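You operate a simulated robot arm through the tools that you are given. There is no shell and no other tool. Be economical: measure what you need, move in short steps, check, and stop when the job is done.

Carry out the task below with a simulated robot arm. There is one attempt and no reset: what you move stays moved.

JOB
Swap the motor marked WORN for the test card's size; lock the ring.
Fine: it sits in the motor fixture; stand it upright in the grey tray.
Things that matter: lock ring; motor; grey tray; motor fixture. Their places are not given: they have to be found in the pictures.

It is judged by the outcome, as a careful person would: the job done as asked, and still so three seconds after it is handed in. It fails if anything else is knocked over, pushed out of place, dropped, spilled or broken.

ROBOT AND FRAMES
A 6-joint arm with a two-finger parallel gripper, fixed in place. Base frame: the origin is at the foot of the arm, x ahead of it, y to its left, z up; the work surface is at about z = 788. Units: mm, rad, N and s.
With the tool pointing down near the work surface it reaches from about 240 to 640 mm from the base axis. Its first joint turns from -1.152 to 1.152 rad. Payload 2.7 kg.
Tool frame: the origin (TCP) lies between the finger pads and is the grasp point; the fingertips stand 23 mm ahead of it; z points along the fingers, y is the line along which they close. Largest opening 94 mm; finger width 38, thickness 10; the body of the gripper, 54 by 96 mm, starts 39 mm behind the TCP.
Orientation is told as [roll, pitch, yaw] about the base's x, y, z axes, in that order, counted from this pose: with the fingers straight down and closing along the base's y, the tool's x points along the base's -x, its y along +y and its z along -z.

CONTROLS
- The arm moves only by the tool nudge_tool. Its argument "series" is a list of rows, each a list of 3 entries, a list of its own where there are three numbers: the finger opening in mm, from 0 to 94, then the shift along the base's x, y, z in units of 20 mm (1.0 is 20 mm), then the turn, a rotation vector about the base's x, y, z in units of 5 degrees (1.0 is 5 degrees). In form: [[jaw, [x, y, z], [rx, ry, rz]], ...]. A call has 1 to 10 rows; each row shifts and turns the commanded pose from where the row before left it. A call with a number of a shift or a turn outside -1 to 1 is refused whole. Each row takes 0.2 s and may step no farther than 50 mm and 0.15 rad from the row before; otherwise, or with a gripper value out of range, the whole call is refused. Where a pose cannot be reached the arm comes as near as it can. A force on the tool above 40 N (or 10 N above the force at the start of the call, whichever is more), or a blocked arm, ends the call early, and 0.2 s more pass. Each finger travels about 45 mm/s and halts on what it meets, pressing with about 21 N; the grip force reading is that of the motor and also rises with nothing between the fingers. The clock runs only during rows and for 0.2 s after the last one: add rows that do not move to give the fingers time. It gives the time, the measured TCP pose, the force on the tool (base axes), the opening and the grip force at its end, in the units of the frame above (readings bear some noise).
- Cameras (640 x 400 px; columns grow to the right, rows downward): "scene" is fixed at [69.2, -424.1, 1405.9]; the picture's right is [0.85, -0.53, 0.00], its down [-0.29, -0.46, -0.84] and it looks along [0.45, 0.71, -0.55] (base axes); focal length 325 px, centre (320, 200). "wrist" rides on the gripper at [-39, 0, -44] in the tool frame; the picture's right is [0.00, -1.00, 0.00], its down [0.97, 0.00, -0.24] and it looks along [0.24, 0.00, 0.97] (tool axes); focal length 218 px, centre (320, 200).
- grab_frame(camera): a new picture of that camera. No time passes.
- locate(camera, pixels): for up to 12 pixels [column, row] of the newest picture of that camera ("zoom" is the newest enlarged one), the place [x, y, z] in the base frame of the surface seen there, good to about 3 mm. No time passes.
- inspect(camera, box): a new picture of the part [left, top, right, bottom] of that camera's present view, enlarged. No time passes.
- sign_off(): hands the job in; it is judged then, once.

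Keep the steps short. Do not move on a guess: measure, check each grasp and each placing, and mend mistakes. In all there are 80 turns and 34 pictures (those below and enlarged ones count). Leave the gripper open and the arm clear of the work at the hand-in unless told otherwise, and finish with a single line.

The tools are called after ">>>" as name(argument=value, ...) on one line, values as JSON. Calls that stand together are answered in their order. nudge_tool: Moves the arm, as the interface text tells. Its arguments: {"type":"object","properties":{"series":{"type":"array"}},"required":["series"]} The other tools are called the same way: grab_frame (camera) takes a picture; locate (camera, pixels) gives the place of the surface under pixels of a picture; inspect (camera, box) takes an enlarged picture of a part of a camera's view; sign_off () hands the job in.

At the start:

```text
t: 0.0
position: [272.7, 232.6, 1117.7]
orientation: [-0.001, 0.002, 0.001]
contact_force: [-0.1, 0.0, -0.4]
grip_width: 93.9
grip_force: 0.0
```

scene: 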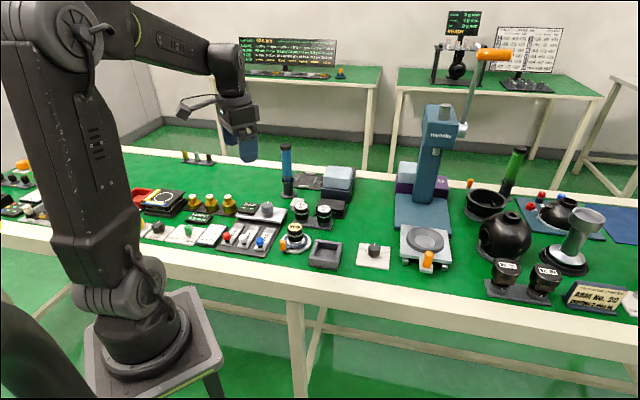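
wrist: 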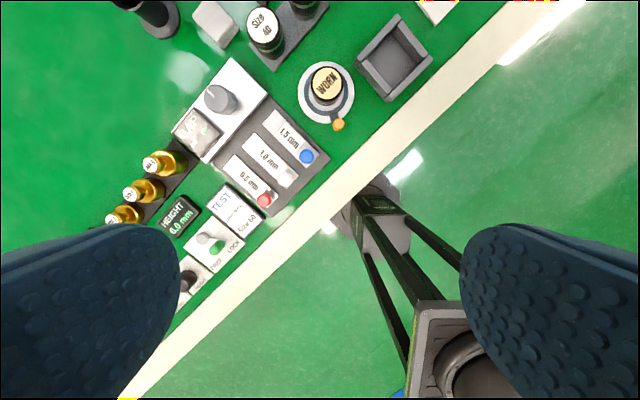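

I see the WORN motor at about (327,85) in the wrist view, the tray at (393,57), spare motors at (265,30), and a test card at (235,210). I'll enlarge these to read them.

>>> inspect(camera="wrist", box=[160, 160, 280, 280])

>>> inspect(camera="wrist", box=[230, 0, 440, 131])

>>> inspect(camera="scene", box=[220, 180, 400, 290])

```text
3.33 times, centred on (220, 220) of wrist
```

zoom: 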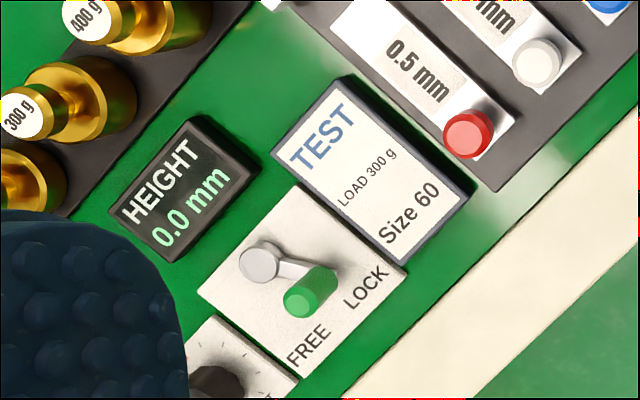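

```text
3.05 times, centred on (335, 66) of wrist
```

zoom: 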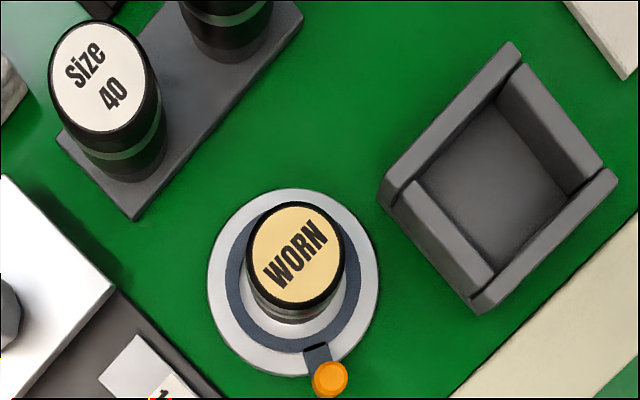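

```text
3.56 times, centred on (310, 235) of scene
```

zoom: 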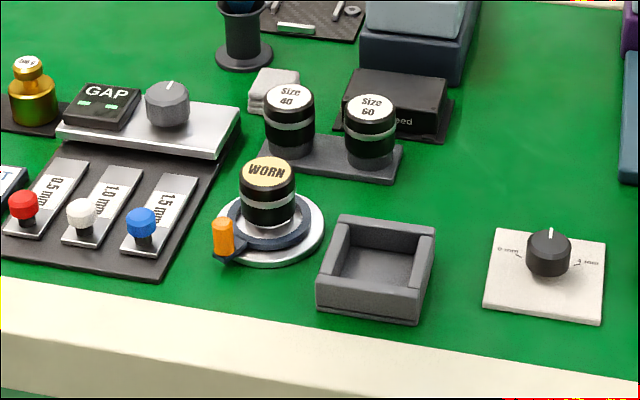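

The card says Size 60, and the Size 60 motor is the right one of the pair (zoom 368,120). The fixture's dark ring has an orange lever. Next I measure places in the latest zoom.

>>> locate(camera="zoom", pixels=[[267, 170], [368, 103], [290, 92], [222, 222], [375, 268], [312, 240], [250, 258], [327, 222], [428, 228], [320, 285], [418, 300], [345, 175]])

```text
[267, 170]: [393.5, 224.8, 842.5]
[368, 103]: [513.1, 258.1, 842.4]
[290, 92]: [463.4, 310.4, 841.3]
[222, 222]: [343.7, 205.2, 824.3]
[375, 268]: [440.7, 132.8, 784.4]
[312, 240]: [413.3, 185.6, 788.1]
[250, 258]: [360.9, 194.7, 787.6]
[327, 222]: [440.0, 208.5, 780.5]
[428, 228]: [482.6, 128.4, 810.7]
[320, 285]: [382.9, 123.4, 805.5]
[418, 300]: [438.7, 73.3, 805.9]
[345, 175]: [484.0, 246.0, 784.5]
```

WORN top is near (393,225,842), Size 60 top near (513,258,842), lever knob near (344,205,824), tray centre about (430,135). I'll move over the fixture for a top view.

>>> nudge_tool(series=[[94, [1, 0, -0.4], [0, 0, 0]], [94, [1, 0, -0.4], [0, 0, 0]], [94, [1, 0, -0.4], [0, 0, 0]], [94, [1, 0, -0.4], [0, 0, 0]], [94, [1, -0.2, -0.4], [0, 0, 0]], [94, [1, -0.2, -0.4], [0, 0, 0]], [94, [1, -0.2, -0.4], [0, 0, 0]], [94, [0.5, 0, -0.4], [0, 0, 0]], [94, [0, 0, 0], [0, 0, 0]]])

>>> grab_frame(camera="wrist")

```text
t: 2.0
position: [423.0, 221.1, 1054.1]
orientation: [0.0, 0.001, -0.001]
contact_force: [0.7, 0.4, -0.5]
grip_width: 94.0
grip_force: 0.0
```

```text
28 pictures are left
```

wrist: 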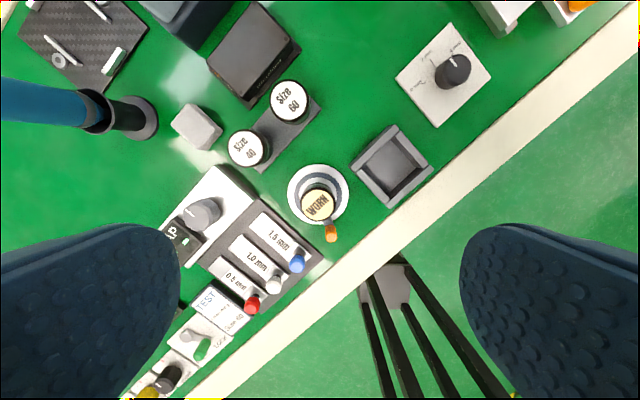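

>>> inspect(camera="wrist", box=[265, 145, 375, 255])

>>> inspect(camera="scene", box=[265, 210, 325, 260])

```text
3.64 times, centred on (320, 200) of wrist
```

zoom: 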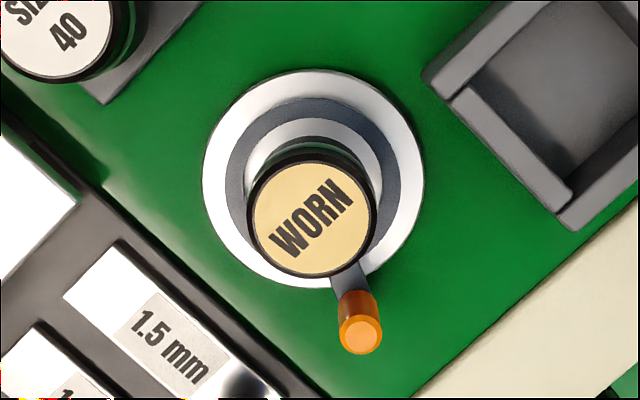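

```text
8.00 times, centred on (295, 235) of scene
```

zoom: 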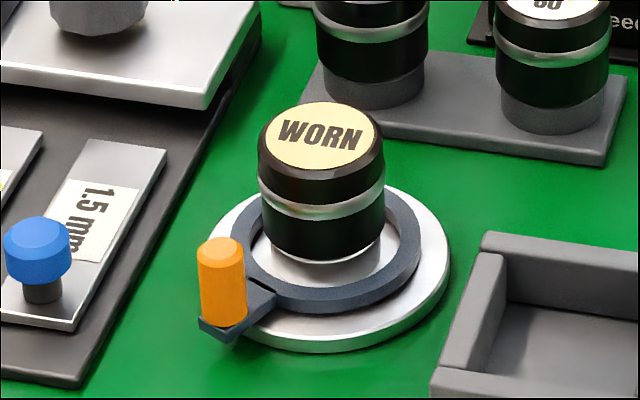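

No printed lock marks are visible yet. I'll measure the fixture, lever, motors and tray from this top view.

>>> locate(camera="wrist", pixels=[[290, 194], [347, 194], [318, 166], [317, 206], [331, 236], [327, 224], [289, 101], [248, 149], [380, 165], [352, 168], [390, 207], [431, 170]])

>>> locate(camera="zoom", pixels=[[320, 135], [222, 248], [262, 290], [335, 302], [415, 240], [318, 272], [340, 340], [435, 290], [320, 245], [540, 100], [530, 125], [480, 130]])

```text
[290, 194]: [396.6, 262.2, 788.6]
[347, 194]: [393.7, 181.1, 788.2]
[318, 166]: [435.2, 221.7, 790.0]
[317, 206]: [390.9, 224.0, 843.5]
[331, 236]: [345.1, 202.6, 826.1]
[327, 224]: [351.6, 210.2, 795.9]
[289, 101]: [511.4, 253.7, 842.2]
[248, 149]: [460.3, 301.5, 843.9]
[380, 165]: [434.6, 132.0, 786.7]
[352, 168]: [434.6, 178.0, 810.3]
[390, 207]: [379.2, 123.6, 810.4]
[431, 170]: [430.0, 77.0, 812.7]
```

```text
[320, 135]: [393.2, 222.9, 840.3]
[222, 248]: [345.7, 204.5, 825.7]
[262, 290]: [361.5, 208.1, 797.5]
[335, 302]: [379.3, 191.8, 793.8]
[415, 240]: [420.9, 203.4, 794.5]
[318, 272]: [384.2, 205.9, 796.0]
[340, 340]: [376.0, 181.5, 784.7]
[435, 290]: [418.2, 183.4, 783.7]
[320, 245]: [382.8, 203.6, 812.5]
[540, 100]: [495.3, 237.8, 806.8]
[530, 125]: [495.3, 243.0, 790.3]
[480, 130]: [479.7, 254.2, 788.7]
```

Fixture centre ≈ (395,222), motor about 40 mm wide, its top at 842. I'll go down to about z 930 to look closely for lock markings before touching anything.

>>> nudge_tool(series=[[94, [-0.2, 0, -1], [0, 0, 0]], [94, [-0.2, 0, -1], [0, 0, 0]], [94, [-0.2, 0, -1], [0, 0, 0]], [94, [-0.2, 0, -1], [0, 0, 0]], [94, [-0.2, 0, -1], [0, 0, 0]], [94, [-0.15, 0.05, -1], [0, 0, 0]], [94, [0, 0, 0], [0, 0, 0]]])

>>> grab_frame(camera="wrist")

```text
t: 3.6
position: [398.5, 221.0, 932.0]
orientation: [0.0, -0.001, 0.0]
contact_force: [-0.3, 0.2, -0.5]
grip_width: 94.0
grip_force: 0.0
```

```text
25 pictures are left
```

wrist: 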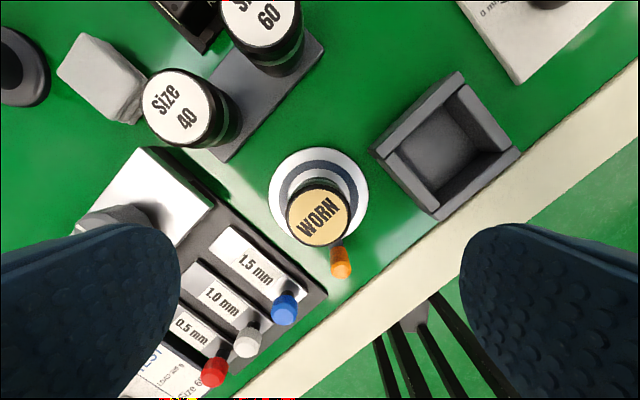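

>>> inspect(camera="wrist", box=[255, 135, 385, 285])

>>> locate(camera="wrist", pixels=[[318, 218], [292, 214], [346, 214], [341, 270], [340, 250], [284, 300], [264, 10], [184, 105], [318, 149], [318, 163], [270, 193], [367, 190]])

```text
2.67 times, centred on (320, 210) of wrist
```

zoom: 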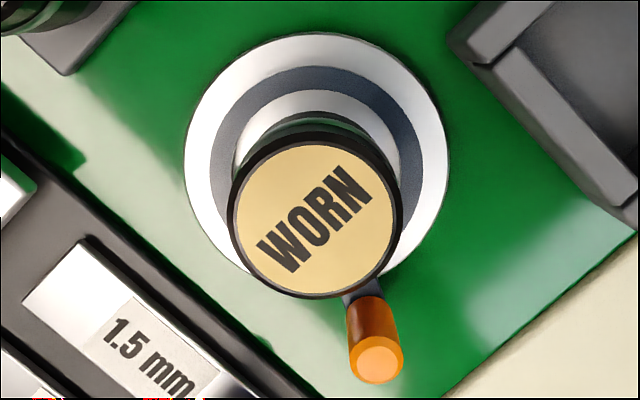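

```text
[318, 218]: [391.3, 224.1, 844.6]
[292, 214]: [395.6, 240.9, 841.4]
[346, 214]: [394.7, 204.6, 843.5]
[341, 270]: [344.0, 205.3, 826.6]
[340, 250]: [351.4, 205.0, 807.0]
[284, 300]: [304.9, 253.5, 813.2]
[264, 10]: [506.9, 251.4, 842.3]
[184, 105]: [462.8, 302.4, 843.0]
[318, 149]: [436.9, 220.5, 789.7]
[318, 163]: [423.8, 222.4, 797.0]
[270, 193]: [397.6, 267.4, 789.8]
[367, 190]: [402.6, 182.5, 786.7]
```

No markings on the fixture. The motor's centre is (394,222.5). I'll lower over it with the fingers closing along y (knob at x≈345 stays clear), tips ending above the ring at 797.

>>> nudge_tool(series=[[70, [-0.22, 0.07, -1], [0, 0, 0]], [70, [0, 0, -1], [0, 0, 0]], [70, [0, 0, -1], [0, 0, 0]], [70, [0, 0, -1], [0, 0, 0]], [70, [0, 0, -0.8], [0, 0, 0]], [70, [0, 0, -0.45], [0, 0, 0]], [70, [0, 0, 0], [0, 0, 0]]])

>>> grab_frame(camera="scene")

```text
t: 5.2
position: [395.5, 222.8, 828.9]
orientation: [0.001, 0.002, 0.0]
contact_force: [-0.2, -0.2, -0.5]
grip_width: 69.9
grip_force: 0.1
```

```text
23 pictures are left
```

scene: 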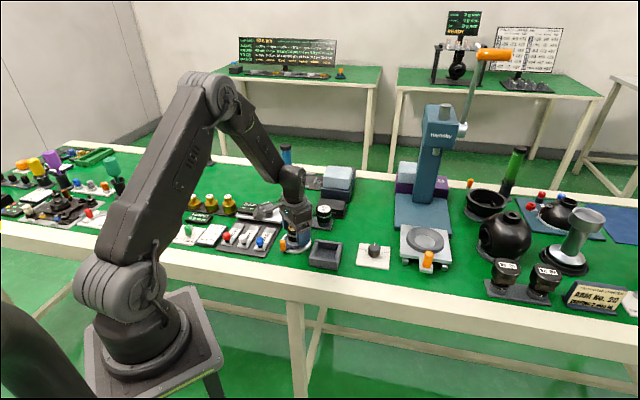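

In place and no contact. I'll close on the motor, without lifting.

>>> nudge_tool(series=[[30, [0, 0, 0], [0, 0, 0]], [30, [0, 0, 0], [0, 0, 0]], [30, [0, 0, 0], [0, 0, 0]], [30, [0, 0, 0], [0, 0, 0]]])

```text
t: 6.2
position: [395.6, 223.0, 828.9]
orientation: [0.0, 0.0, 0.0]
contact_force: [1.0, 3.5, -0.7]
grip_width: 43.7
grip_force: 21.1
```

Gripped at 43.7 mm. Now a 4 mm test lift to tell whether the ring is locked.

>>> nudge_tool(series=[[30, [0, 0, 0.1], [0, 0, 0]], [30, [0, 0, 0.1], [0, 0, 0]], [30, [0, 0, 0], [0, 0, 0]]])

```text
t: 7.0
position: [395.2, 222.2, 832.3]
orientation: [-0.002, 0.001, -0.001]
contact_force: [0.6, 6.0, -16.1]
grip_width: 43.7
grip_force: 21.3
```

A downward pull of 16 N: it may be held, or just the weight. I'll look closely.

>>> inspect(camera="scene", box=[265, 210, 325, 260])

```text
8.00 times, centred on (295, 235) of scene
```

zoom: 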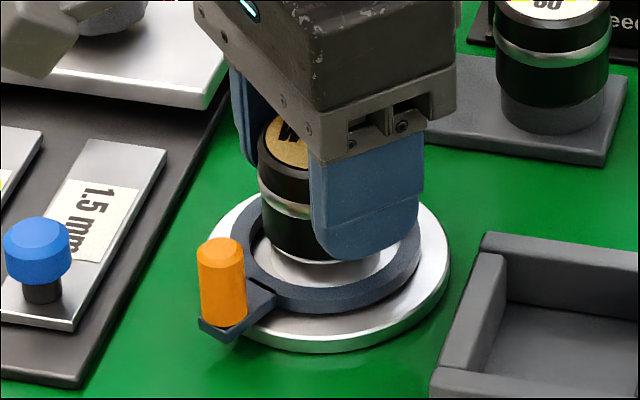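

The motor hasn't risen (its edge and band are at the same pixels) so the fingers slid: the ring is locked now. I'll let go, rise straight up, and then turn the lever.

>>> nudge_tool(series=[[70, [0, 0, 0], [0, 0, 0]], [70, [0, 0, 0], [0, 0, 0]], [70, [0, 0, 0.5], [0, 0, 0]], [70, [0, 0, 1], [0, 0, 0]], [70, [0, 0, 1], [0, 0, 0]], [70, [0, 0, 1], [0, 0, 0]], [70, [-0.5, -0.2, 0.5], [0, 0, 1]], [40, [-0.5, -0.2, 0], [0, 0, 1]], [30, [-0.5, -0.2, 0], [0, 0, 1]], [30, [0, 0, 0], [0, 0, 1]]])

>>> grab_frame(camera="wrist")

```text
t: 9.2
position: [365.6, 211.8, 913.4]
orientation: [-0.001, 0.002, 0.35]
contact_force: [0.2, 0.0, -0.8]
grip_width: 30.0
grip_force: 0.1
```

```text
21 pictures are left
```

wrist: 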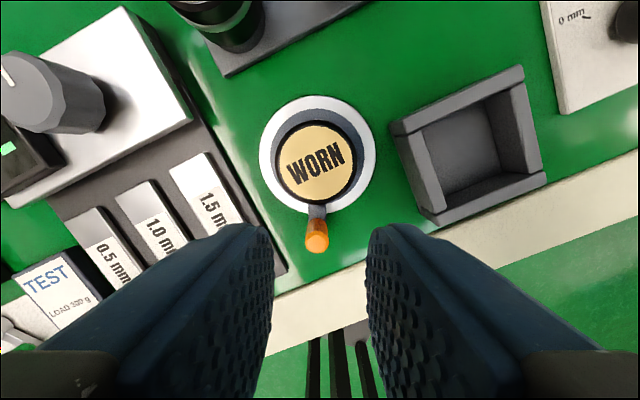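

The knob is at (317,240) and the motor is still seated. I'll measure the knob, the gap plate's edge and the tray edge, to know the free sweep.

>>> locate(camera="wrist", pixels=[[317, 244], [317, 225], [308, 240], [326, 240], [317, 212], [245, 205], [283, 265], [200, 160], [392, 125], [437, 215], [317, 98], [317, 165]])

>>> inspect(camera="wrist", box=[250, 85, 390, 260])

```text
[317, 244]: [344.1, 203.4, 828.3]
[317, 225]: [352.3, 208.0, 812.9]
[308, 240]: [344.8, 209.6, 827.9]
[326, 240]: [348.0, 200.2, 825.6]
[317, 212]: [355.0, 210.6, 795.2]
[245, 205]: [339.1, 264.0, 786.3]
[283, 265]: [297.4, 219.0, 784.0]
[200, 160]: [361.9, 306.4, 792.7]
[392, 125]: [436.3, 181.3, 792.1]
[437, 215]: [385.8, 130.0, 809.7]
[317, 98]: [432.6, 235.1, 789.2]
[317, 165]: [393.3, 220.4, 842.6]
```

```text
2.29 times, centred on (320, 172) of wrist
```

zoom: 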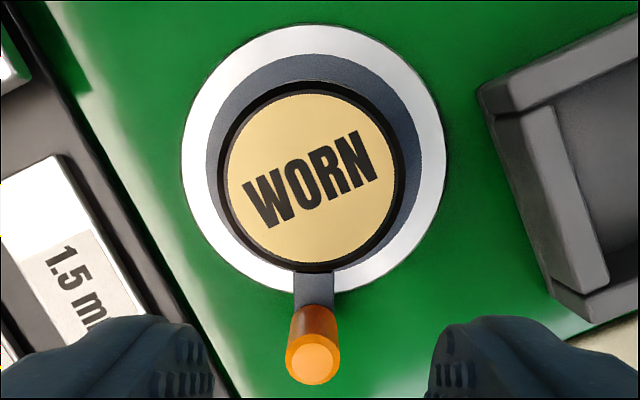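

Knob centre (345.5,204.5), top 827, radius about 52 from the ring centre. I'll lower onto it with the fingers straddling it and close.

>>> nudge_tool(series=[[30, [-1, -0.36, 0], [0, 0, 0]], [30, [0, 0, -1], [0, 0, 0]], [30, [0, 0, -1], [0, 0, 0]], [30, [0, 0, -1], [0, 0, 0]], [30, [0, 0, -1], [0, 0, 0]], [30, [0, 0, -0.45], [0, 0, 0]], [30, [0, 0, 0], [0, 0, 0]], [5, [0, 0, 0], [0, 0, 0]], [5, [0, 0, 0], [0, 0, 0]], [5, [0, 0, 0], [0, 0, 0]]])

```text
t: 11.4
position: [345.2, 202.7, 824.1]
orientation: [-0.001, 0.001, 0.347]
contact_force: [2.0, -0.5, -6.8]
grip_width: 15.3
grip_force: 44.8
```

Gripping the knob (15.3 mm). I'll try 5° counter‑clockwise (the usual loosening sense) and read the force.

>>> nudge_tool(series=[[5, [0.043, -0.106, 0], [0, 0, 0.5]], [5, [0.043, -0.106, 0], [0, 0, 0.5]], [5, [0, 0, 0], [0, 0, 0]]])

```text
t: 12.2
position: [346.6, 199.6, 824.8]
orientation: [0.0, 0.001, 0.438]
contact_force: [2.5, 1.4, -12.0]
grip_width: 15.4
grip_force: 45.5
```

It moves with little resistance (1.4 N sideways). Continuing along the arc 10° more.

>>> nudge_tool(series=[[5, [0.104, -0.204, 0], [0, 0, 1]], [5, [0.121, -0.194, 0], [0, 0, 1]], [5, [0, 0, 0], [0, 0, 0]]])

>>> inspect(camera="scene", box=[265, 210, 325, 260])

```text
t: 13.0
position: [351.4, 191.8, 824.4]
orientation: [0.001, 0.0, 0.613]
contact_force: [7.5, 7.4, -20.7]
grip_width: 14.9
grip_force: 45.0
```

```text
8.00 times, centred on (295, 235) of scene
```

zoom: 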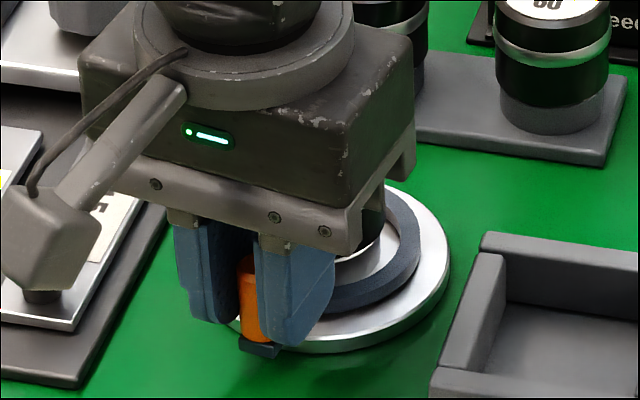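

Forces are mostly radial and vertical (−10 inward, −20 down), so it's strain from my arc rather than a stop. I'll relax the grip to a loose cage and read again.

>>> nudge_tool(series=[[20, [0, 0, 0], [0, 0, 0]], [20, [0, 0, 0], [0, 0, 0]]])

>>> grab_frame(camera="wrist")

```text
t: 13.6
position: [351.4, 190.1, 826.0]
orientation: [0.0, 0.001, 0.61]
contact_force: [0.3, 0.2, -1.1]
grip_width: 20.0
grip_force: 0.0
```

```text
18 pictures are left
```

wrist: 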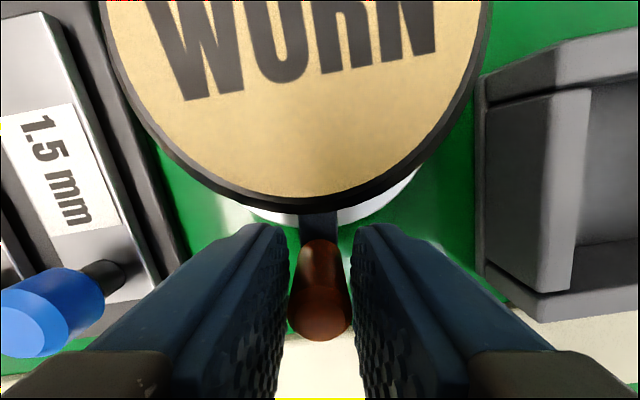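

The lever has followed the turn and lines up with the fingers. I'll continue with the loose cage, 15° more along the arc.

>>> nudge_tool(series=[[20, [0.138, -0.183, 0], [0, 0, 1]], [20, [0.153, -0.17, 0], [0, 0, 1]], [20, [0.168, -0.156, 0], [0, 0, 1]], [20, [0, 0, 0], [0, 0, 0]]])

```text
t: 14.6
position: [360.2, 181.2, 824.0]
orientation: [0.0, 0.0, 0.876]
contact_force: [0.1, 0.3, 0.0]
grip_width: 20.1
grip_force: 0.3
```

Almost no force; 15° further toward 244°, staying clear of the tray.

>>> nudge_tool(series=[[20, [0.18, -0.141, 0], [0, 0, 1]], [20, [0.192, -0.125, 0], [0, 0, 1]], [20, [0.202, -0.108, 0], [0, 0, 1]], [20, [0, 0, 0], [0, 0, 0]]])

>>> grab_frame(camera="wrist")

```text
t: 15.6
position: [372.9, 173.8, 824.5]
orientation: [-0.001, 0.0, 1.138]
contact_force: [-0.1, 0.6, -0.1]
grip_width: 20.2
grip_force: 0.7
```

```text
17 pictures are left
```

wrist: 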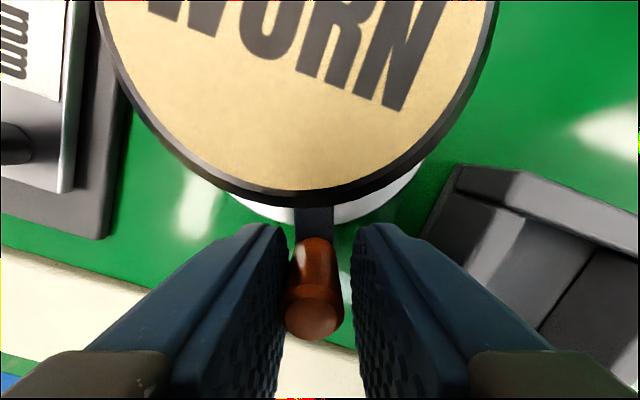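

The lever follows freely, 45° so far without a stop. I'll go two more 5° steps without turning the hand, so that it stays clear of the tray.

>>> nudge_tool(series=[[20, [0.211, -0.09, 0], [0, 0, 0]], [20, [0, 0, 0], [0, 0, 0]], [20, [0.218, -0.071, 0], [0, 0, 0]], [20, [0, 0, 0], [0, 0, 0]]])

>>> grab_frame(camera="wrist")

```text
t: 16.6
position: [379.5, 170.4, 824.3]
orientation: [0.001, 0.001, 1.136]
contact_force: [-13.7, 7.2, 3.9]
grip_width: 26.7
grip_force: 8.1
```

```text
16 pictures are left
```

wrist: 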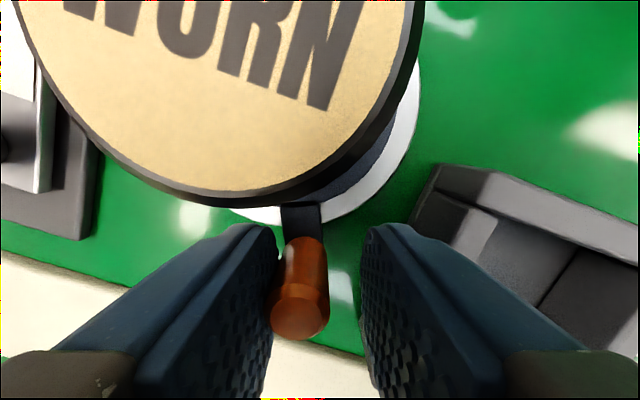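

A firm stop (≈15 N) with the lever at about 246°: end of travel. I back off slightly, rise, turn the hand back and look.

>>> nudge_tool(series=[[26, [-0.25, 0.1, 0], [0, 0, 0]], [26, [0, 0, 0.5], [0, 0, 0]], [26, [0, 0, 1], [0, 0, 0]], [26, [0, 0, 1], [0, 0, 0]], [40, [0, 0, 1], [0, 0, -1]], [50, [0.3, 0.7, 1], [0, 0, -1]], [60, [0.3, 0.7, 0.5], [0, 0, -1]], [70, [0.3, 0.7, 0], [0, 0, -1]], [70, [0, 0.5, 0], [0, 0, -1]], [70, [0, 0, 0], [0, 0, -1]]])

>>> inspect(camera="scene", box=[265, 210, 345, 270])

```text
t: 18.8
position: [394.4, 224.7, 924.9]
orientation: [0.001, 0.001, 0.61]
contact_force: [-1.0, 0.0, 0.2]
grip_width: 69.8
grip_force: 0.0
```

```text
6.67 times, centred on (305, 240) of scene
```

zoom: 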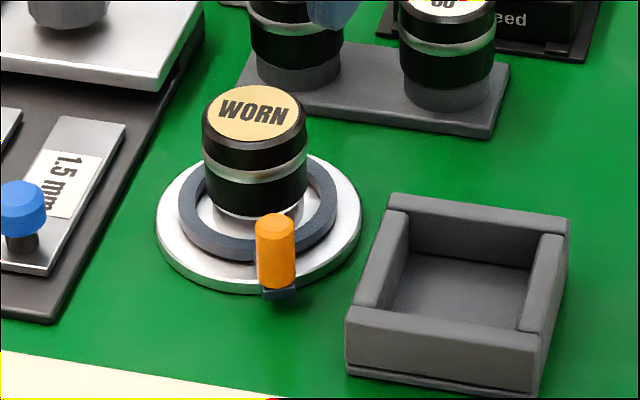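

The ring turned about 46° and the lever is now at about 246°. I'll grip WORN high (TCP ≈ 846) so the tips will stay above the tray walls (811), then lift slowly.

>>> nudge_tool(series=[[70, [0, -0.1, -1], [0, 0, 0]], [70, [0, 0, -1], [0, 0, 0]], [70, [0, 0, -1], [0, 0, 0]], [70, [0, 0, -0.95], [0, 0, 0]], [70, [0, 0, 0], [0, 0, 0]], [30, [0, 0, 0], [0, 0, 0]], [30, [0, 0, 0], [0, 0, 0]], [30, [0, 0, 0], [0, 0, 0]], [30, [0, 0, 0], [0, 0, 0]]])

>>> nudge_tool(series=[[30, [0, 0, 0.1], [0, 0, 0]], [30, [0, 0, 0.1], [0, 0, 0]], [30, [0, 0, 0.1], [0, 0, 0]], [30, [0, 0, 0], [0, 0, 0]]])

>>> inspect(camera="scene", box=[265, 210, 345, 270])

```text
t: 20.8
position: [393.9, 223.0, 844.1]
orientation: [0.001, -0.001, 0.611]
contact_force: [0.2, 0.6, -0.3]
grip_width: 43.1
grip_force: 21.3
```

```text
t: 21.8
position: [394.0, 222.3, 850.7]
orientation: [0.001, 0.0, 0.613]
contact_force: [0.3, 0.2, -1.2]
grip_width: 42.9
grip_force: 20.7
```

```text
6.67 times, centred on (305, 240) of scene
```

zoom: 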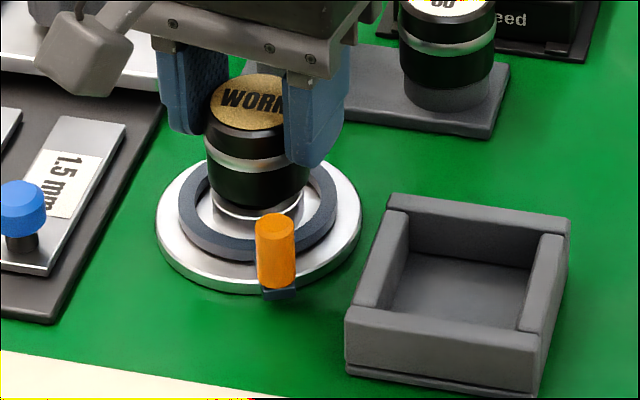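

The motor rises freely now. I'll lift to about 900 and measure the tray's corners on this enlarged view.

>>> nudge_tool(series=[[30, [0, 0, 0.5], [0, 0, 0]], [30, [0, 0, 1], [0, 0, 0]], [30, [0, 0, 1], [0, 0, 0]], [30, [0, 0, 0], [0, 0, 0]]])

>>> inspect(camera="scene", box=[265, 210, 345, 270])

>>> locate(camera="zoom", pixels=[[396, 198], [565, 219], [350, 312], [528, 344], [410, 254], [535, 270], [386, 310], [515, 329], [460, 290], [440, 235], [545, 275], [440, 330]])

```text
t: 22.8
position: [393.5, 222.5, 902.4]
orientation: [0.0, 0.001, 0.61]
contact_force: [0.2, 0.7, -1.4]
grip_width: 42.8
grip_force: 21.2
```

```text
6.67 times, centred on (305, 240) of scene
```

zoom: 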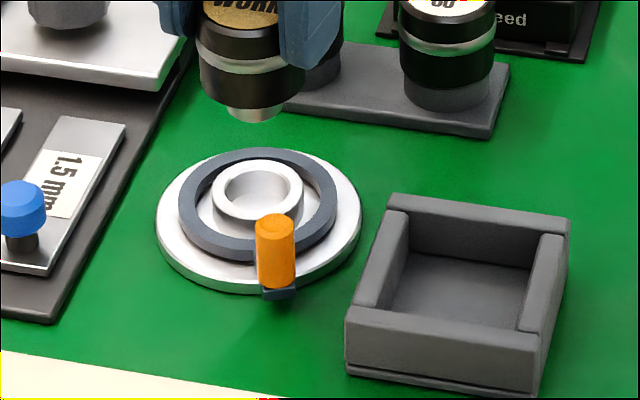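

```text
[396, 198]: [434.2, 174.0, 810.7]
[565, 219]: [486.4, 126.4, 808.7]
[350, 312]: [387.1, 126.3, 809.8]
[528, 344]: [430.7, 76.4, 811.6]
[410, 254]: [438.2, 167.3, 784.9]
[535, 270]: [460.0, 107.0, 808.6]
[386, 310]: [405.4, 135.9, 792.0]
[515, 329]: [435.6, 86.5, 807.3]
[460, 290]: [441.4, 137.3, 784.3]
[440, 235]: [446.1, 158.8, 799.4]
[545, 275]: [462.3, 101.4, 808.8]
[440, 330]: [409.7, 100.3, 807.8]
```

The WORN motor has a narrow spigot below. Tray centre ≈ (433,126.5), floor ≈ 787. I'll measure the motor's bottom and the socket.

>>> locate(camera="zoom", pixels=[[250, 118], [250, 105], [235, 112], [268, 112], [207, 80], [240, 50], [258, 195], [258, 168], [258, 212], [215, 195], [301, 190], [275, 223]])

```text
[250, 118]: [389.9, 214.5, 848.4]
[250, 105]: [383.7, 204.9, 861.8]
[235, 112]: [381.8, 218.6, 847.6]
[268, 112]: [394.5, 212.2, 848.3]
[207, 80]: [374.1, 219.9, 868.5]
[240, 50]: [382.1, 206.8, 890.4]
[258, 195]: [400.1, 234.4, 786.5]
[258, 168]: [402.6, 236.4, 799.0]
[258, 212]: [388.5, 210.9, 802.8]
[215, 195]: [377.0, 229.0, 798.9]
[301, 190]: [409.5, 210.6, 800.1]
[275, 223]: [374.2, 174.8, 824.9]
```

Motor bottom is 55 mm below the TCP, so release in the tray will be at TCP ≈ 842 (tips 819, above the walls). Moving over the tray and down part way.

>>> nudge_tool(series=[[30, [0.395, -0.96, 0], [0, 0, 0]], [30, [0.395, -0.96, 0], [0, 0, 0]], [30, [0.395, -0.96, 0], [0, 0, 0]], [30, [0.395, -0.96, 0], [0, 0, 0]], [30, [0.395, -0.96, 0], [0, 0, 0]], [30, [0, 0, -0.8], [0, 0, 0]], [30, [0, 0, -0.8], [0, 0, 0]], [30, [0, 0, 0], [0, 0, 0]]])

>>> inspect(camera="scene", box=[275, 200, 365, 275])

```text
t: 24.6
position: [433.3, 125.1, 869.5]
orientation: [0.0, 0.001, 0.609]
contact_force: [0.5, -0.4, -0.7]
grip_width: 42.7
grip_force: 21.2
```

```text
5.33 times, centred on (320, 238) of scene
```

zoom: 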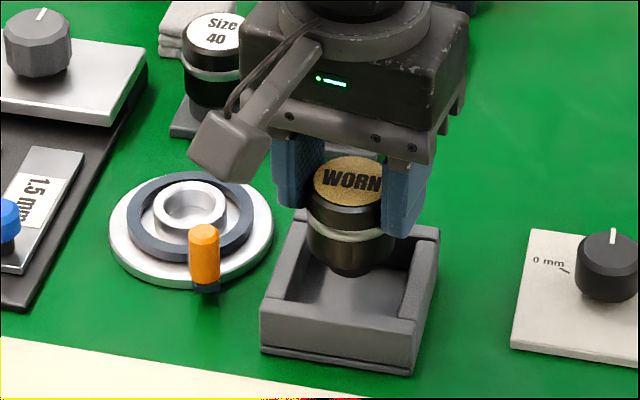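

The motor is centred over the tray. Lowering the last 27 mm gently, watching the force.

>>> nudge_tool(series=[[30, [0, 0.04, -0.6], [0, 0, 0]], [30, [0, 0, -0.4], [0, 0, 0]], [30, [0, 0, -0.2], [0, 0, 0]], [30, [0, 0, -0.1], [0, 0, 0]], [30, [0, 0, 0], [0, 0, 0]]])

```text
t: 25.8
position: [434.0, 126.4, 843.3]
orientation: [0.001, 0.0, 0.612]
contact_force: [0.2, 0.3, -1.6]
grip_width: 42.6
grip_force: 21.3
```

>>> nudge_tool(series=[[30, [0, 0, -0.05], [0, 0, 0]], [30, [0, 0, -0.05], [0, 0, 0]], [30, [0, 0, 0], [0, 0, 0]]])

```text
t: 26.6
position: [434.9, 127.1, 841.1]
orientation: [-0.003, -0.002, 0.612]
contact_force: [-2.7, 0.3, 17.5]
grip_width: 42.7
grip_force: 21.3
```

Floor contact (17.5 N). I ease up 1 mm and open, modestly, so the fingers stay above the walls; then rise.

>>> nudge_tool(series=[[30, [0, 0, 0.04], [0, 0, 0]], [50, [0, 0, 0], [0, 0, 0]], [60, [0, 0, 0], [0, 0, 0]], [60, [0, 0, 0], [0, 0, 0]], [60, [0, 0, 0.5], [0, 0, 0]], [60, [0, 0, 1], [0, 0, 0]], [60, [0, 0, 1], [0, 0, 0]], [60, [0, 0, 1], [0, 0, 0]], [60, [0, 0, 0.5], [0, 0, 0]]])

>>> grab_frame(camera="wrist")

>>> inspect(camera="scene", box=[275, 180, 365, 275])

```text
t: 28.6
position: [431.8, 126.6, 921.1]
orientation: [-0.001, 0.0, 0.611]
contact_force: [-1.2, 0.3, 0.2]
grip_width: 59.9
grip_force: 0.1
```

```text
11 pictures are left
```

wrist: 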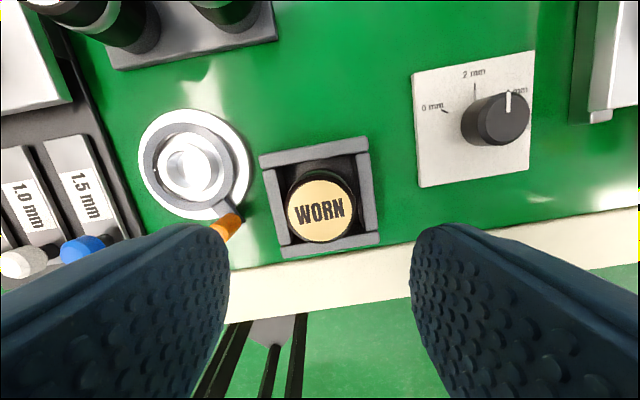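

```text
4.21 times, centred on (320, 228) of scene
```

zoom: 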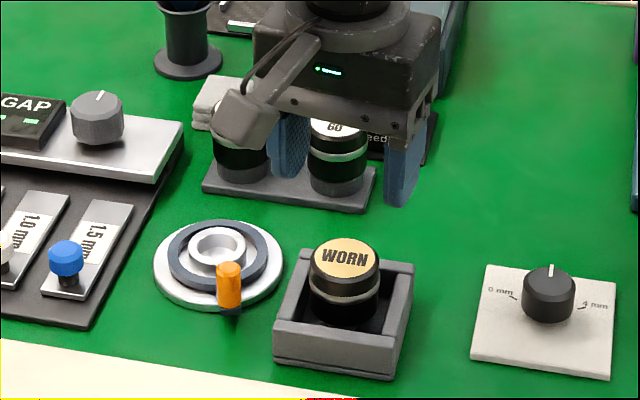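

WORN stands upright in the tray. Now I measure the socket rim in the wrist view, and the Size 60 motor, its stand and the black box next to it.

>>> locate(camera="wrist", pixels=[[163, 172], [214, 168], [188, 144], [190, 195], [188, 172], [228, 226]])

>>> locate(camera="zoom", pixels=[[336, 130], [378, 140], [405, 160], [372, 170], [365, 205], [336, 190], [338, 155], [345, 258]])

```text
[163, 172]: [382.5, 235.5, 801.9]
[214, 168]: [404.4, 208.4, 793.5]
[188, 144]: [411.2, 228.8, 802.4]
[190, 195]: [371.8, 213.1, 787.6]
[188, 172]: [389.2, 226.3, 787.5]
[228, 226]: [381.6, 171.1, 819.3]
```

```text
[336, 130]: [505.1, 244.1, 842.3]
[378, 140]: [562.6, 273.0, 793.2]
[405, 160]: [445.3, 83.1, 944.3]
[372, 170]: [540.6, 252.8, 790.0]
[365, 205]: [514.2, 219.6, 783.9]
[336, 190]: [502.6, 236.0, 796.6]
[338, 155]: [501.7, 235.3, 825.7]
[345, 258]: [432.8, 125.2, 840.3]
```

Socket centre agrees with ≈ (394,222). Next, hover over Size 60 at about (512,255), turned to yaw ≈ −15° so the fingers avoid the Size 40 motor and the box.

>>> nudge_tool(series=[[66, [0.56, 0.9, 0.3], [0, 0, -1]], [66, [0.56, 0.9, 0.3], [0, 0, -1]], [66, [0.56, 0.9, 0], [0, 0, -1]], [66, [0.56, 0.9, 0], [0, 0, -1]], [66, [0.56, 0.9, 0], [0, 0, -1]], [66, [0.56, 0.9, 0], [0, 0, -1]], [66, [0.56, 0.9, 0], [0, 0, -1]], [66, [0, 0.05, 0], [0, 0, -1]], [66, [0, 0, 0], [0, 0, -1]], [66, [0, 0, 0], [0, 0, -1]]])

>>> grab_frame(camera="wrist")

```text
t: 30.8
position: [510.9, 254.3, 933.7]
orientation: [0.001, -0.001, -0.263]
contact_force: [-0.2, 0.2, 0.1]
grip_width: 66.0
grip_force: 0.0
```

```text
9 pictures are left
```

wrist: 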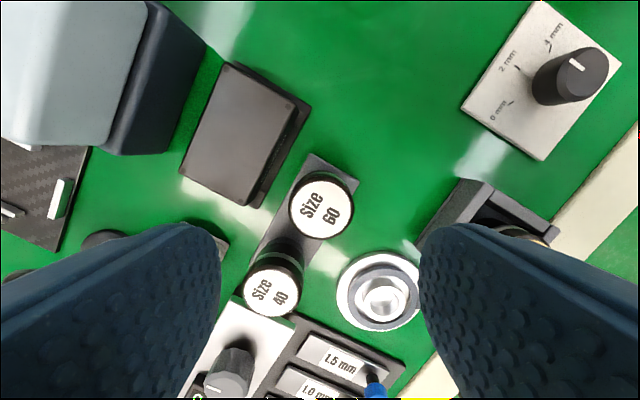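

>>> locate(camera="wrist", pixels=[[320, 209], [291, 209], [350, 209], [320, 180], [320, 238], [240, 110], [240, 195], [300, 100], [120, 150]])

```text
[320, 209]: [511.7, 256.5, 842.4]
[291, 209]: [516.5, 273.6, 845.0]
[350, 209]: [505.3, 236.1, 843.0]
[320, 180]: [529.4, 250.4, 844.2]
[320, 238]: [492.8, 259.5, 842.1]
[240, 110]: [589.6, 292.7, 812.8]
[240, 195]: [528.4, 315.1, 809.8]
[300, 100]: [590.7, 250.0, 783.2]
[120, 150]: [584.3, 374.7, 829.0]
```

Size 60's centre is (511,255), top 843; the box is only 813 high. I'll lower, close, and check.

>>> nudge_tool(series=[[66, [0, 0.03, -1], [0, 0, 0]], [66, [0, 0, -1], [0, 0, 0]], [66, [0, 0, -1], [0, 0, 0]], [66, [0, 0, -1], [0, 0, 0]], [66, [0, 0, -0.42], [0, 0, 0]], [66, [0, 0, 0], [0, 0, 0]], [30, [0, 0, 0], [0, 0, 0]], [30, [0, 0, 0], [0, 0, 0]], [30, [0, 0, 0], [0, 0, 0]], [30, [0, 0, 0], [0, 0, 0]]])

>>> nudge_tool(series=[[30, [0, 0, 0.2], [0, 0, 0]], [30, [0, 0, 0.5], [0, 0, 0]], [30, [0, 0, 1], [0, 0, 0]], [30, [0, 0, 1], [0, 0, 0]], [30, [0, 0, 0.3], [0, 0, 0]], [30, [0, 0, 0], [0, 0, 0]]])

>>> inspect(camera="scene", box=[265, 165, 365, 270])

```text
t: 33.0
position: [511.2, 254.7, 845.4]
orientation: [0.001, 0.0, -0.26]
contact_force: [0.9, -0.7, -0.8]
grip_width: 43.0
grip_force: 20.8
```

```text
t: 34.4
position: [511.2, 255.1, 906.4]
orientation: [-0.001, -0.001, -0.262]
contact_force: [0.7, 0.3, -1.6]
grip_width: 43.1
grip_force: 21.2
```

```text
3.81 times, centred on (315, 218) of scene
```

zoom: 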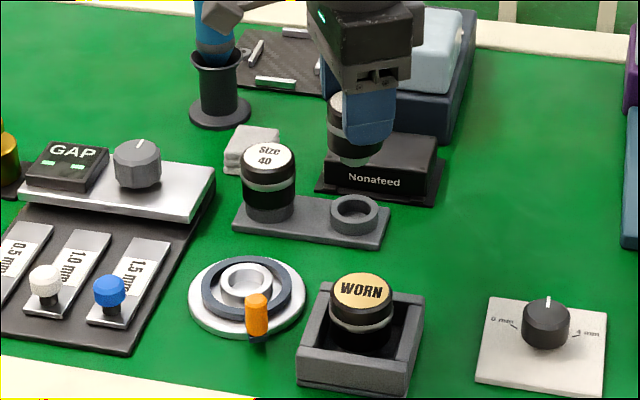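

Size 60 is lifted. I carry it to above the socket at (394,222.5), turning the hand back to yaw 35° so the fingers miss the knob.

>>> nudge_tool(series=[[30, [-0.836, -0.232, 0], [0, 0, 1]], [30, [-0.836, -0.232, 0], [0, 0, 1]], [30, [-0.836, -0.232, 0], [0, 0, 1]], [30, [-0.836, -0.232, 0], [0, 0, 1]], [30, [-0.836, -0.232, 0], [0, 0, 1]], [30, [-0.836, -0.232, 0], [0, 0, 1]], [30, [-0.836, -0.232, 0], [0, 0, 1]], [30, [0, 0, 0], [0, 0, 1]], [30, [0, 0, -0.5], [0, 0, 1]], [30, [0, 0, -0.5], [0, 0, 1]]])

>>> nudge_tool(series=[[30, [0, 0, 0], [0, 0, 0]]])

>>> inspect(camera="scene", box=[265, 210, 325, 260])

```text
t: 36.6
position: [394.6, 222.4, 885.0]
orientation: [0.0, 0.0, 0.613]
contact_force: [-0.4, -0.5, -1.8]
grip_width: 43.1
grip_force: 21.0
```

```text
t: 37.0
position: [395.6, 221.5, 884.9]
orientation: [0.0, 0.001, 0.611]
contact_force: [0.0, 0.2, -1.2]
grip_width: 43.2
grip_force: 21.1
```

```text
8.00 times, centred on (295, 235) of scene
```

zoom: 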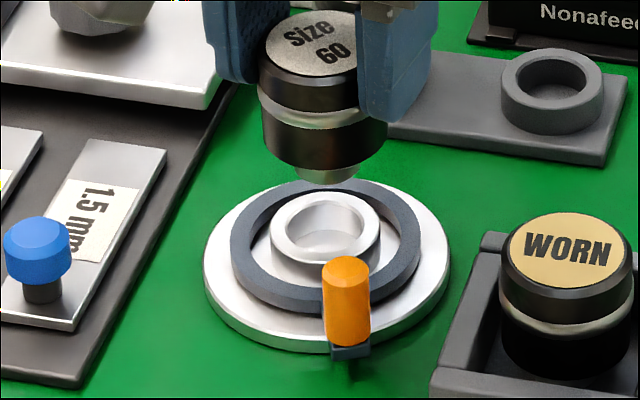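

Aligned above the socket. Lowering in steps; catching the rim would show at TCP ≈ 857, full seating at ≈ 845.

>>> nudge_tool(series=[[30, [0, 0, -0.6], [0, 0, 0]], [30, [0, 0, -0.5], [0, 0, 0]], [30, [0, 0, -0.25], [0, 0, 0]], [30, [0, 0, -0.2], [0, 0, 0]], [30, [0, 0, -0.15], [0, 0, 0]], [30, [0, 0, -0.15], [0, 0, 0]], [30, [0, 0, 0], [0, 0, 0]]])

```text
t: 38.6
position: [394.9, 223.0, 847.5]
orientation: [-0.002, -0.003, 0.611]
contact_force: [3.6, 0.4, 15.8]
grip_width: 43.0
grip_force: 20.9
```

Contact at 847.5, about 2 mm above expected seating. I'll press another 1.5 mm and look.

>>> nudge_tool(series=[[30, [0, 0, -0.04], [0, 0, 0]], [30, [0, 0, -0.04], [0, 0, 0]], [30, [0, 0, 0], [0, 0, 0]]])

>>> inspect(camera="scene", box=[265, 210, 325, 260])

```text
t: 39.4
position: [394.4, 223.4, 846.7]
orientation: [0.0, -0.001, 0.612]
contact_force: [1.3, 1.2, 17.1]
grip_width: 42.7
grip_force: 20.9
```

```text
8.00 times, centred on (295, 235) of scene
```

zoom: 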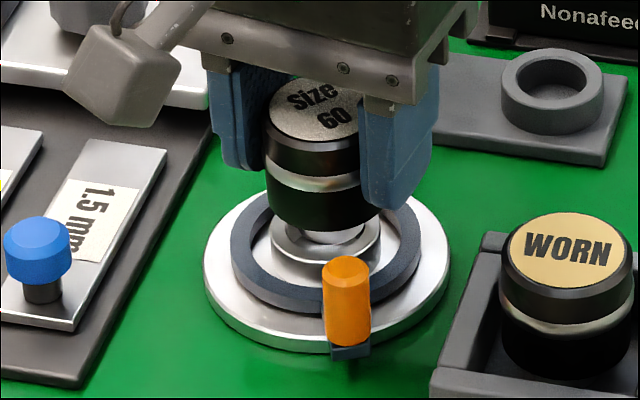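

The motor's body is ~12 mm too high: the spigot is sitting on the socket's rim and slid up in the fingers. It needs a small sideways correction. My best centre is (394.1,222.3) against the present (394.4,223.4). I'll ease up, shift −1 mm in y and press lightly.

>>> nudge_tool(series=[[30, [0, 0, 0.1], [0, 0, 0]], [30, [0, -0.06, 0], [0, 0, 0]], [30, [0, 0, -0.1], [0, 0, 0]], [30, [0, 0, -0.05], [0, 0, 0]], [30, [0, 0, 0], [0, 0, 0]]])

>>> locate(camera="zoom", pixels=[[310, 107], [270, 215], [325, 228], [372, 222], [325, 238], [272, 240], [380, 240], [325, 262]])

```text
t: 40.6
position: [394.4, 220.9, 845.5]
orientation: [-0.002, 0.004, 0.612]
contact_force: [-10.8, 8.0, 2.3]
grip_width: 43.0
grip_force: 21.1
```

```text
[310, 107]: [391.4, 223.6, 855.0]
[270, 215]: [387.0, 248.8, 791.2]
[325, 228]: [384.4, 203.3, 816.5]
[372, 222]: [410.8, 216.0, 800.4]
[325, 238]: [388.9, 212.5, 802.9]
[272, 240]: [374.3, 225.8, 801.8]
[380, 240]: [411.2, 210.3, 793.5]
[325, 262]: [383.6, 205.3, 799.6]
```

The vertical force vanished and a sideways one (−11,+8) appeared: the spigot has dipped in and touches the wall. I follow that force by about 1 mm and press on.

>>> nudge_tool(series=[[30, [-0.04, 0.03, 0], [0, 0, 0]], [30, [0, 0, -0.05], [0, 0, 0]], [30, [0, 0, -0.05], [0, 0, 0]], [30, [0, 0, 0], [0, 0, 0]]])

```text
t: 41.6
position: [394.2, 222.1, 845.5]
orientation: [0.0, 0.0, 0.612]
contact_force: [-4.9, 4.8, 0.6]
grip_width: 43.1
grip_force: 21.0
```

Side force halved, no vertical resistance. Relieve a bit more and go 4 mm down.

>>> nudge_tool(series=[[30, [-0.03, 0.03, 0], [0, 0, 0]], [30, [0, 0, -0.1], [0, 0, 0]], [30, [0, 0, -0.1], [0, 0, 0]], [30, [0, 0, 0], [0, 0, 0]]])

```text
t: 42.6
position: [393.6, 222.8, 840.0]
orientation: [0.002, 0.0, 0.611]
contact_force: [0.3, 0.2, -2.1]
grip_width: 42.9
grip_force: 21.1
```

Going in freely with no side force. Continuing toward the seat at about 834.

>>> nudge_tool(series=[[30, [0, 0, -0.1], [0, 0, 0]], [30, [0, 0, -0.1], [0, 0, 0]], [30, [0, 0, -0.05], [0, 0, 0]], [30, [0, 0, 0], [0, 0, 0]]])

```text
t: 43.6
position: [393.5, 222.1, 834.9]
orientation: [0.001, 0.0, 0.611]
contact_force: [-0.6, 0.0, -1.7]
grip_width: 43.3
grip_force: 21.3
```

>>> nudge_tool(series=[[30, [0, 0, -0.05], [0, 0, 0]], [30, [0, 0, -0.05], [0, 0, 0]], [30, [0, 0, -0.05], [0, 0, 0]], [30, [0, 0, 0], [0, 0, 0]]])

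>>> inspect(camera="scene", box=[265, 210, 325, 260])

```text
t: 44.6
position: [394.6, 224.0, 832.9]
orientation: [-0.002, -0.006, 0.611]
contact_force: [-0.2, 0.4, 16.6]
grip_width: 43.0
grip_force: 20.6
```

```text
8.00 times, centred on (295, 235) of scene
```

zoom: 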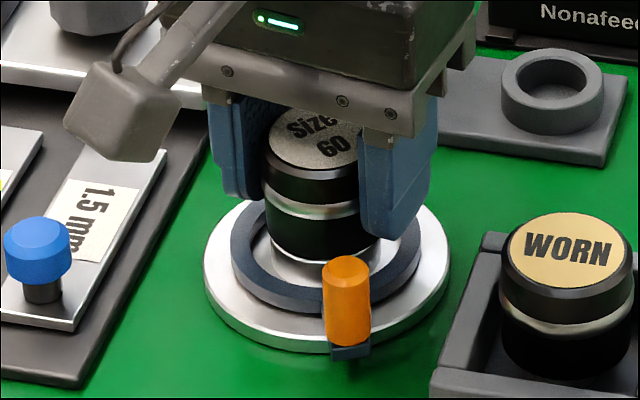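

The firm stop came at 833 and the body is level with where WORN sat: fully seated. I open, rise, and swing toward the knob at (374,174.5).

>>> nudge_tool(series=[[30, [0, 0, 0.06], [0, 0, 0]], [66, [0, 0, 0], [0, 0, 0]], [66, [0, 0, 0], [0, 0, 0]], [66, [0, 0, 0.5], [0, 0, 0]], [66, [0, 0, 1], [0, 0, 0]], [66, [0, 0, 1], [0, 0, 0]], [66, [0, 0, 1], [0, 0, 1]], [50, [-0.3, -0.7, 0.3], [0, 0, 1]], [30, [-0.3, -0.7, 0], [0, 0, 1]], [26, [-0.3, -0.7, 0], [0, 0, 1]]])

>>> nudge_tool(series=[[26, [0, 0, 0], [0, 0, 1]], [26, [0, 0, 0], [0, 0, 1]], [26, [0, 0, 0], [0, 0, 0]]])

>>> grab_frame(camera="wrist")

```text
t: 46.8
position: [375.2, 179.3, 909.7]
orientation: [-0.001, 0.0, 0.96]
contact_force: [0.2, 0.0, 0.0]
grip_width: 26.2
grip_force: 0.0
```

```text
t: 47.6
position: [376.4, 182.2, 909.1]
orientation: [0.002, -0.001, 1.137]
contact_force: [0.5, -0.3, -0.1]
grip_width: 25.9
grip_force: 0.1
```

```text
4 pictures are left
```

wrist: 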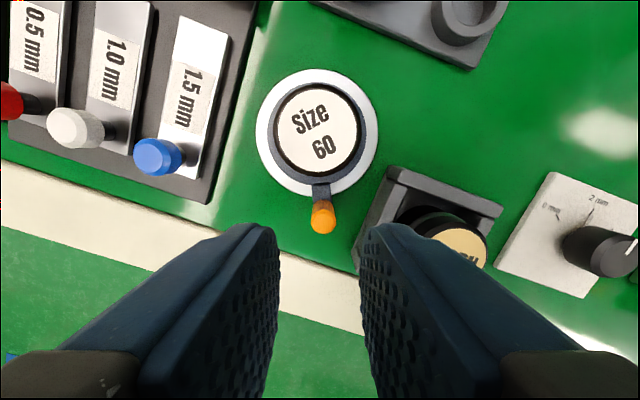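

>>> locate(camera="wrist", pixels=[[322, 222], [313, 218], [333, 218], [317, 130], [276, 130], [358, 130], [390, 168], [358, 250], [465, 245]])

```text
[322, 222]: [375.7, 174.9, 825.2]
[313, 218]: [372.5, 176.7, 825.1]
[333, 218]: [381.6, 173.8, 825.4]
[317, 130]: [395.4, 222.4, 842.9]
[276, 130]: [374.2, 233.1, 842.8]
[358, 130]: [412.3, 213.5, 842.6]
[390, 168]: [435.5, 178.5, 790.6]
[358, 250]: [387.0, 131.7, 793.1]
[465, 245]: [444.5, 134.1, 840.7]
```

Size 60 sits at 842.8, the same as WORN did. The knob is at (375.7,174.8), 248°. I lower over it with a 26 mm opening and narrow to 20 mm.

>>> nudge_tool(series=[[26, [0, -0.34, -0.5], [0, 0, 0]], [26, [0, 0, -1], [0, 0, 0]], [26, [0, 0, -1], [0, 0, 0]], [26, [0, 0, -1], [0, 0, 0]], [26, [0, 0, -0.75], [0, 0, 0]], [20, [0, 0, 0], [0, 0, 0]], [20, [0, 0, 0], [0, 0, 0]]])

```text
t: 49.2
position: [375.0, 174.4, 824.2]
orientation: [0.001, 0.001, 1.135]
contact_force: [-0.9, 0.8, -0.8]
grip_width: 20.2
grip_force: 0.0
```

Caging the knob, no contact force. Now turning clockwise along the arc, 25° first.

>>> nudge_tool(series=[[20, [-0.205, 0.092, 0], [0, 0, -1]], [20, [-0.196, 0.11, 0], [0, 0, -1]], [20, [-0.186, 0.126, 0], [0, 0, -1]], [20, [-0.174, 0.142, 0], [0, 0, -1]], [20, [-0.161, 0.157, 0], [0, 0, -1]], [20, [0, 0, 0], [0, 0, 0]]])

```text
t: 50.6
position: [357.0, 186.8, 823.7]
orientation: [-0.001, -0.001, 0.696]
contact_force: [-0.3, -1.2, 0.5]
grip_width: 20.1
grip_force: 0.2
```

>>> nudge_tool(series=[[20, [-0.147, 0.17, 0], [0, 0, -1]], [20, [-0.131, 0.182, 0], [0, 0, -1]], [20, [-0.115, 0.193, 0], [0, 0, -1]], [20, [-0.098, 0.202, 0], [0, 0, -1]], [20, [0, 0, 0], [0, 0, 0]]])

```text
t: 51.8
position: [347.3, 201.3, 823.5]
orientation: [0.0, 0.001, 0.348]
contact_force: [-0.3, -0.6, 0.7]
grip_width: 20.1
grip_force: 0.0
```

Still free, tool at 203°. Onwards in two 5° steps, watching for the stop.

>>> nudge_tool(series=[[20, [-0.08, 0.21, 0], [0, 0, -1]], [20, [0, 0, 0], [0, 0, 0]], [20, [-0.03, 0.108, 0], [0, 0, 0]], [20, [0, 0, 0], [0, 0, 0]]])

```text
t: 52.8
position: [345.3, 206.2, 823.4]
orientation: [0.0, -0.001, 0.262]
contact_force: [0.2, -0.5, -0.5]
grip_width: 20.3
grip_force: 0.2
```

>>> nudge_tool(series=[[20, [-0.03, 0.1, 0], [0, 0, 0]], [20, [0, 0, 0], [0, 0, 0]], [20, [-0.03, 0.1, 0], [0, 0, 0]], [20, [0, 0, 0], [0, 0, 0]]])

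```text
t: 53.8
position: [344.5, 210.0, 823.4]
orientation: [-0.001, -0.001, 0.261]
contact_force: [5.6, -12.2, -1.7]
grip_width: 25.5
grip_force: 6.5
```

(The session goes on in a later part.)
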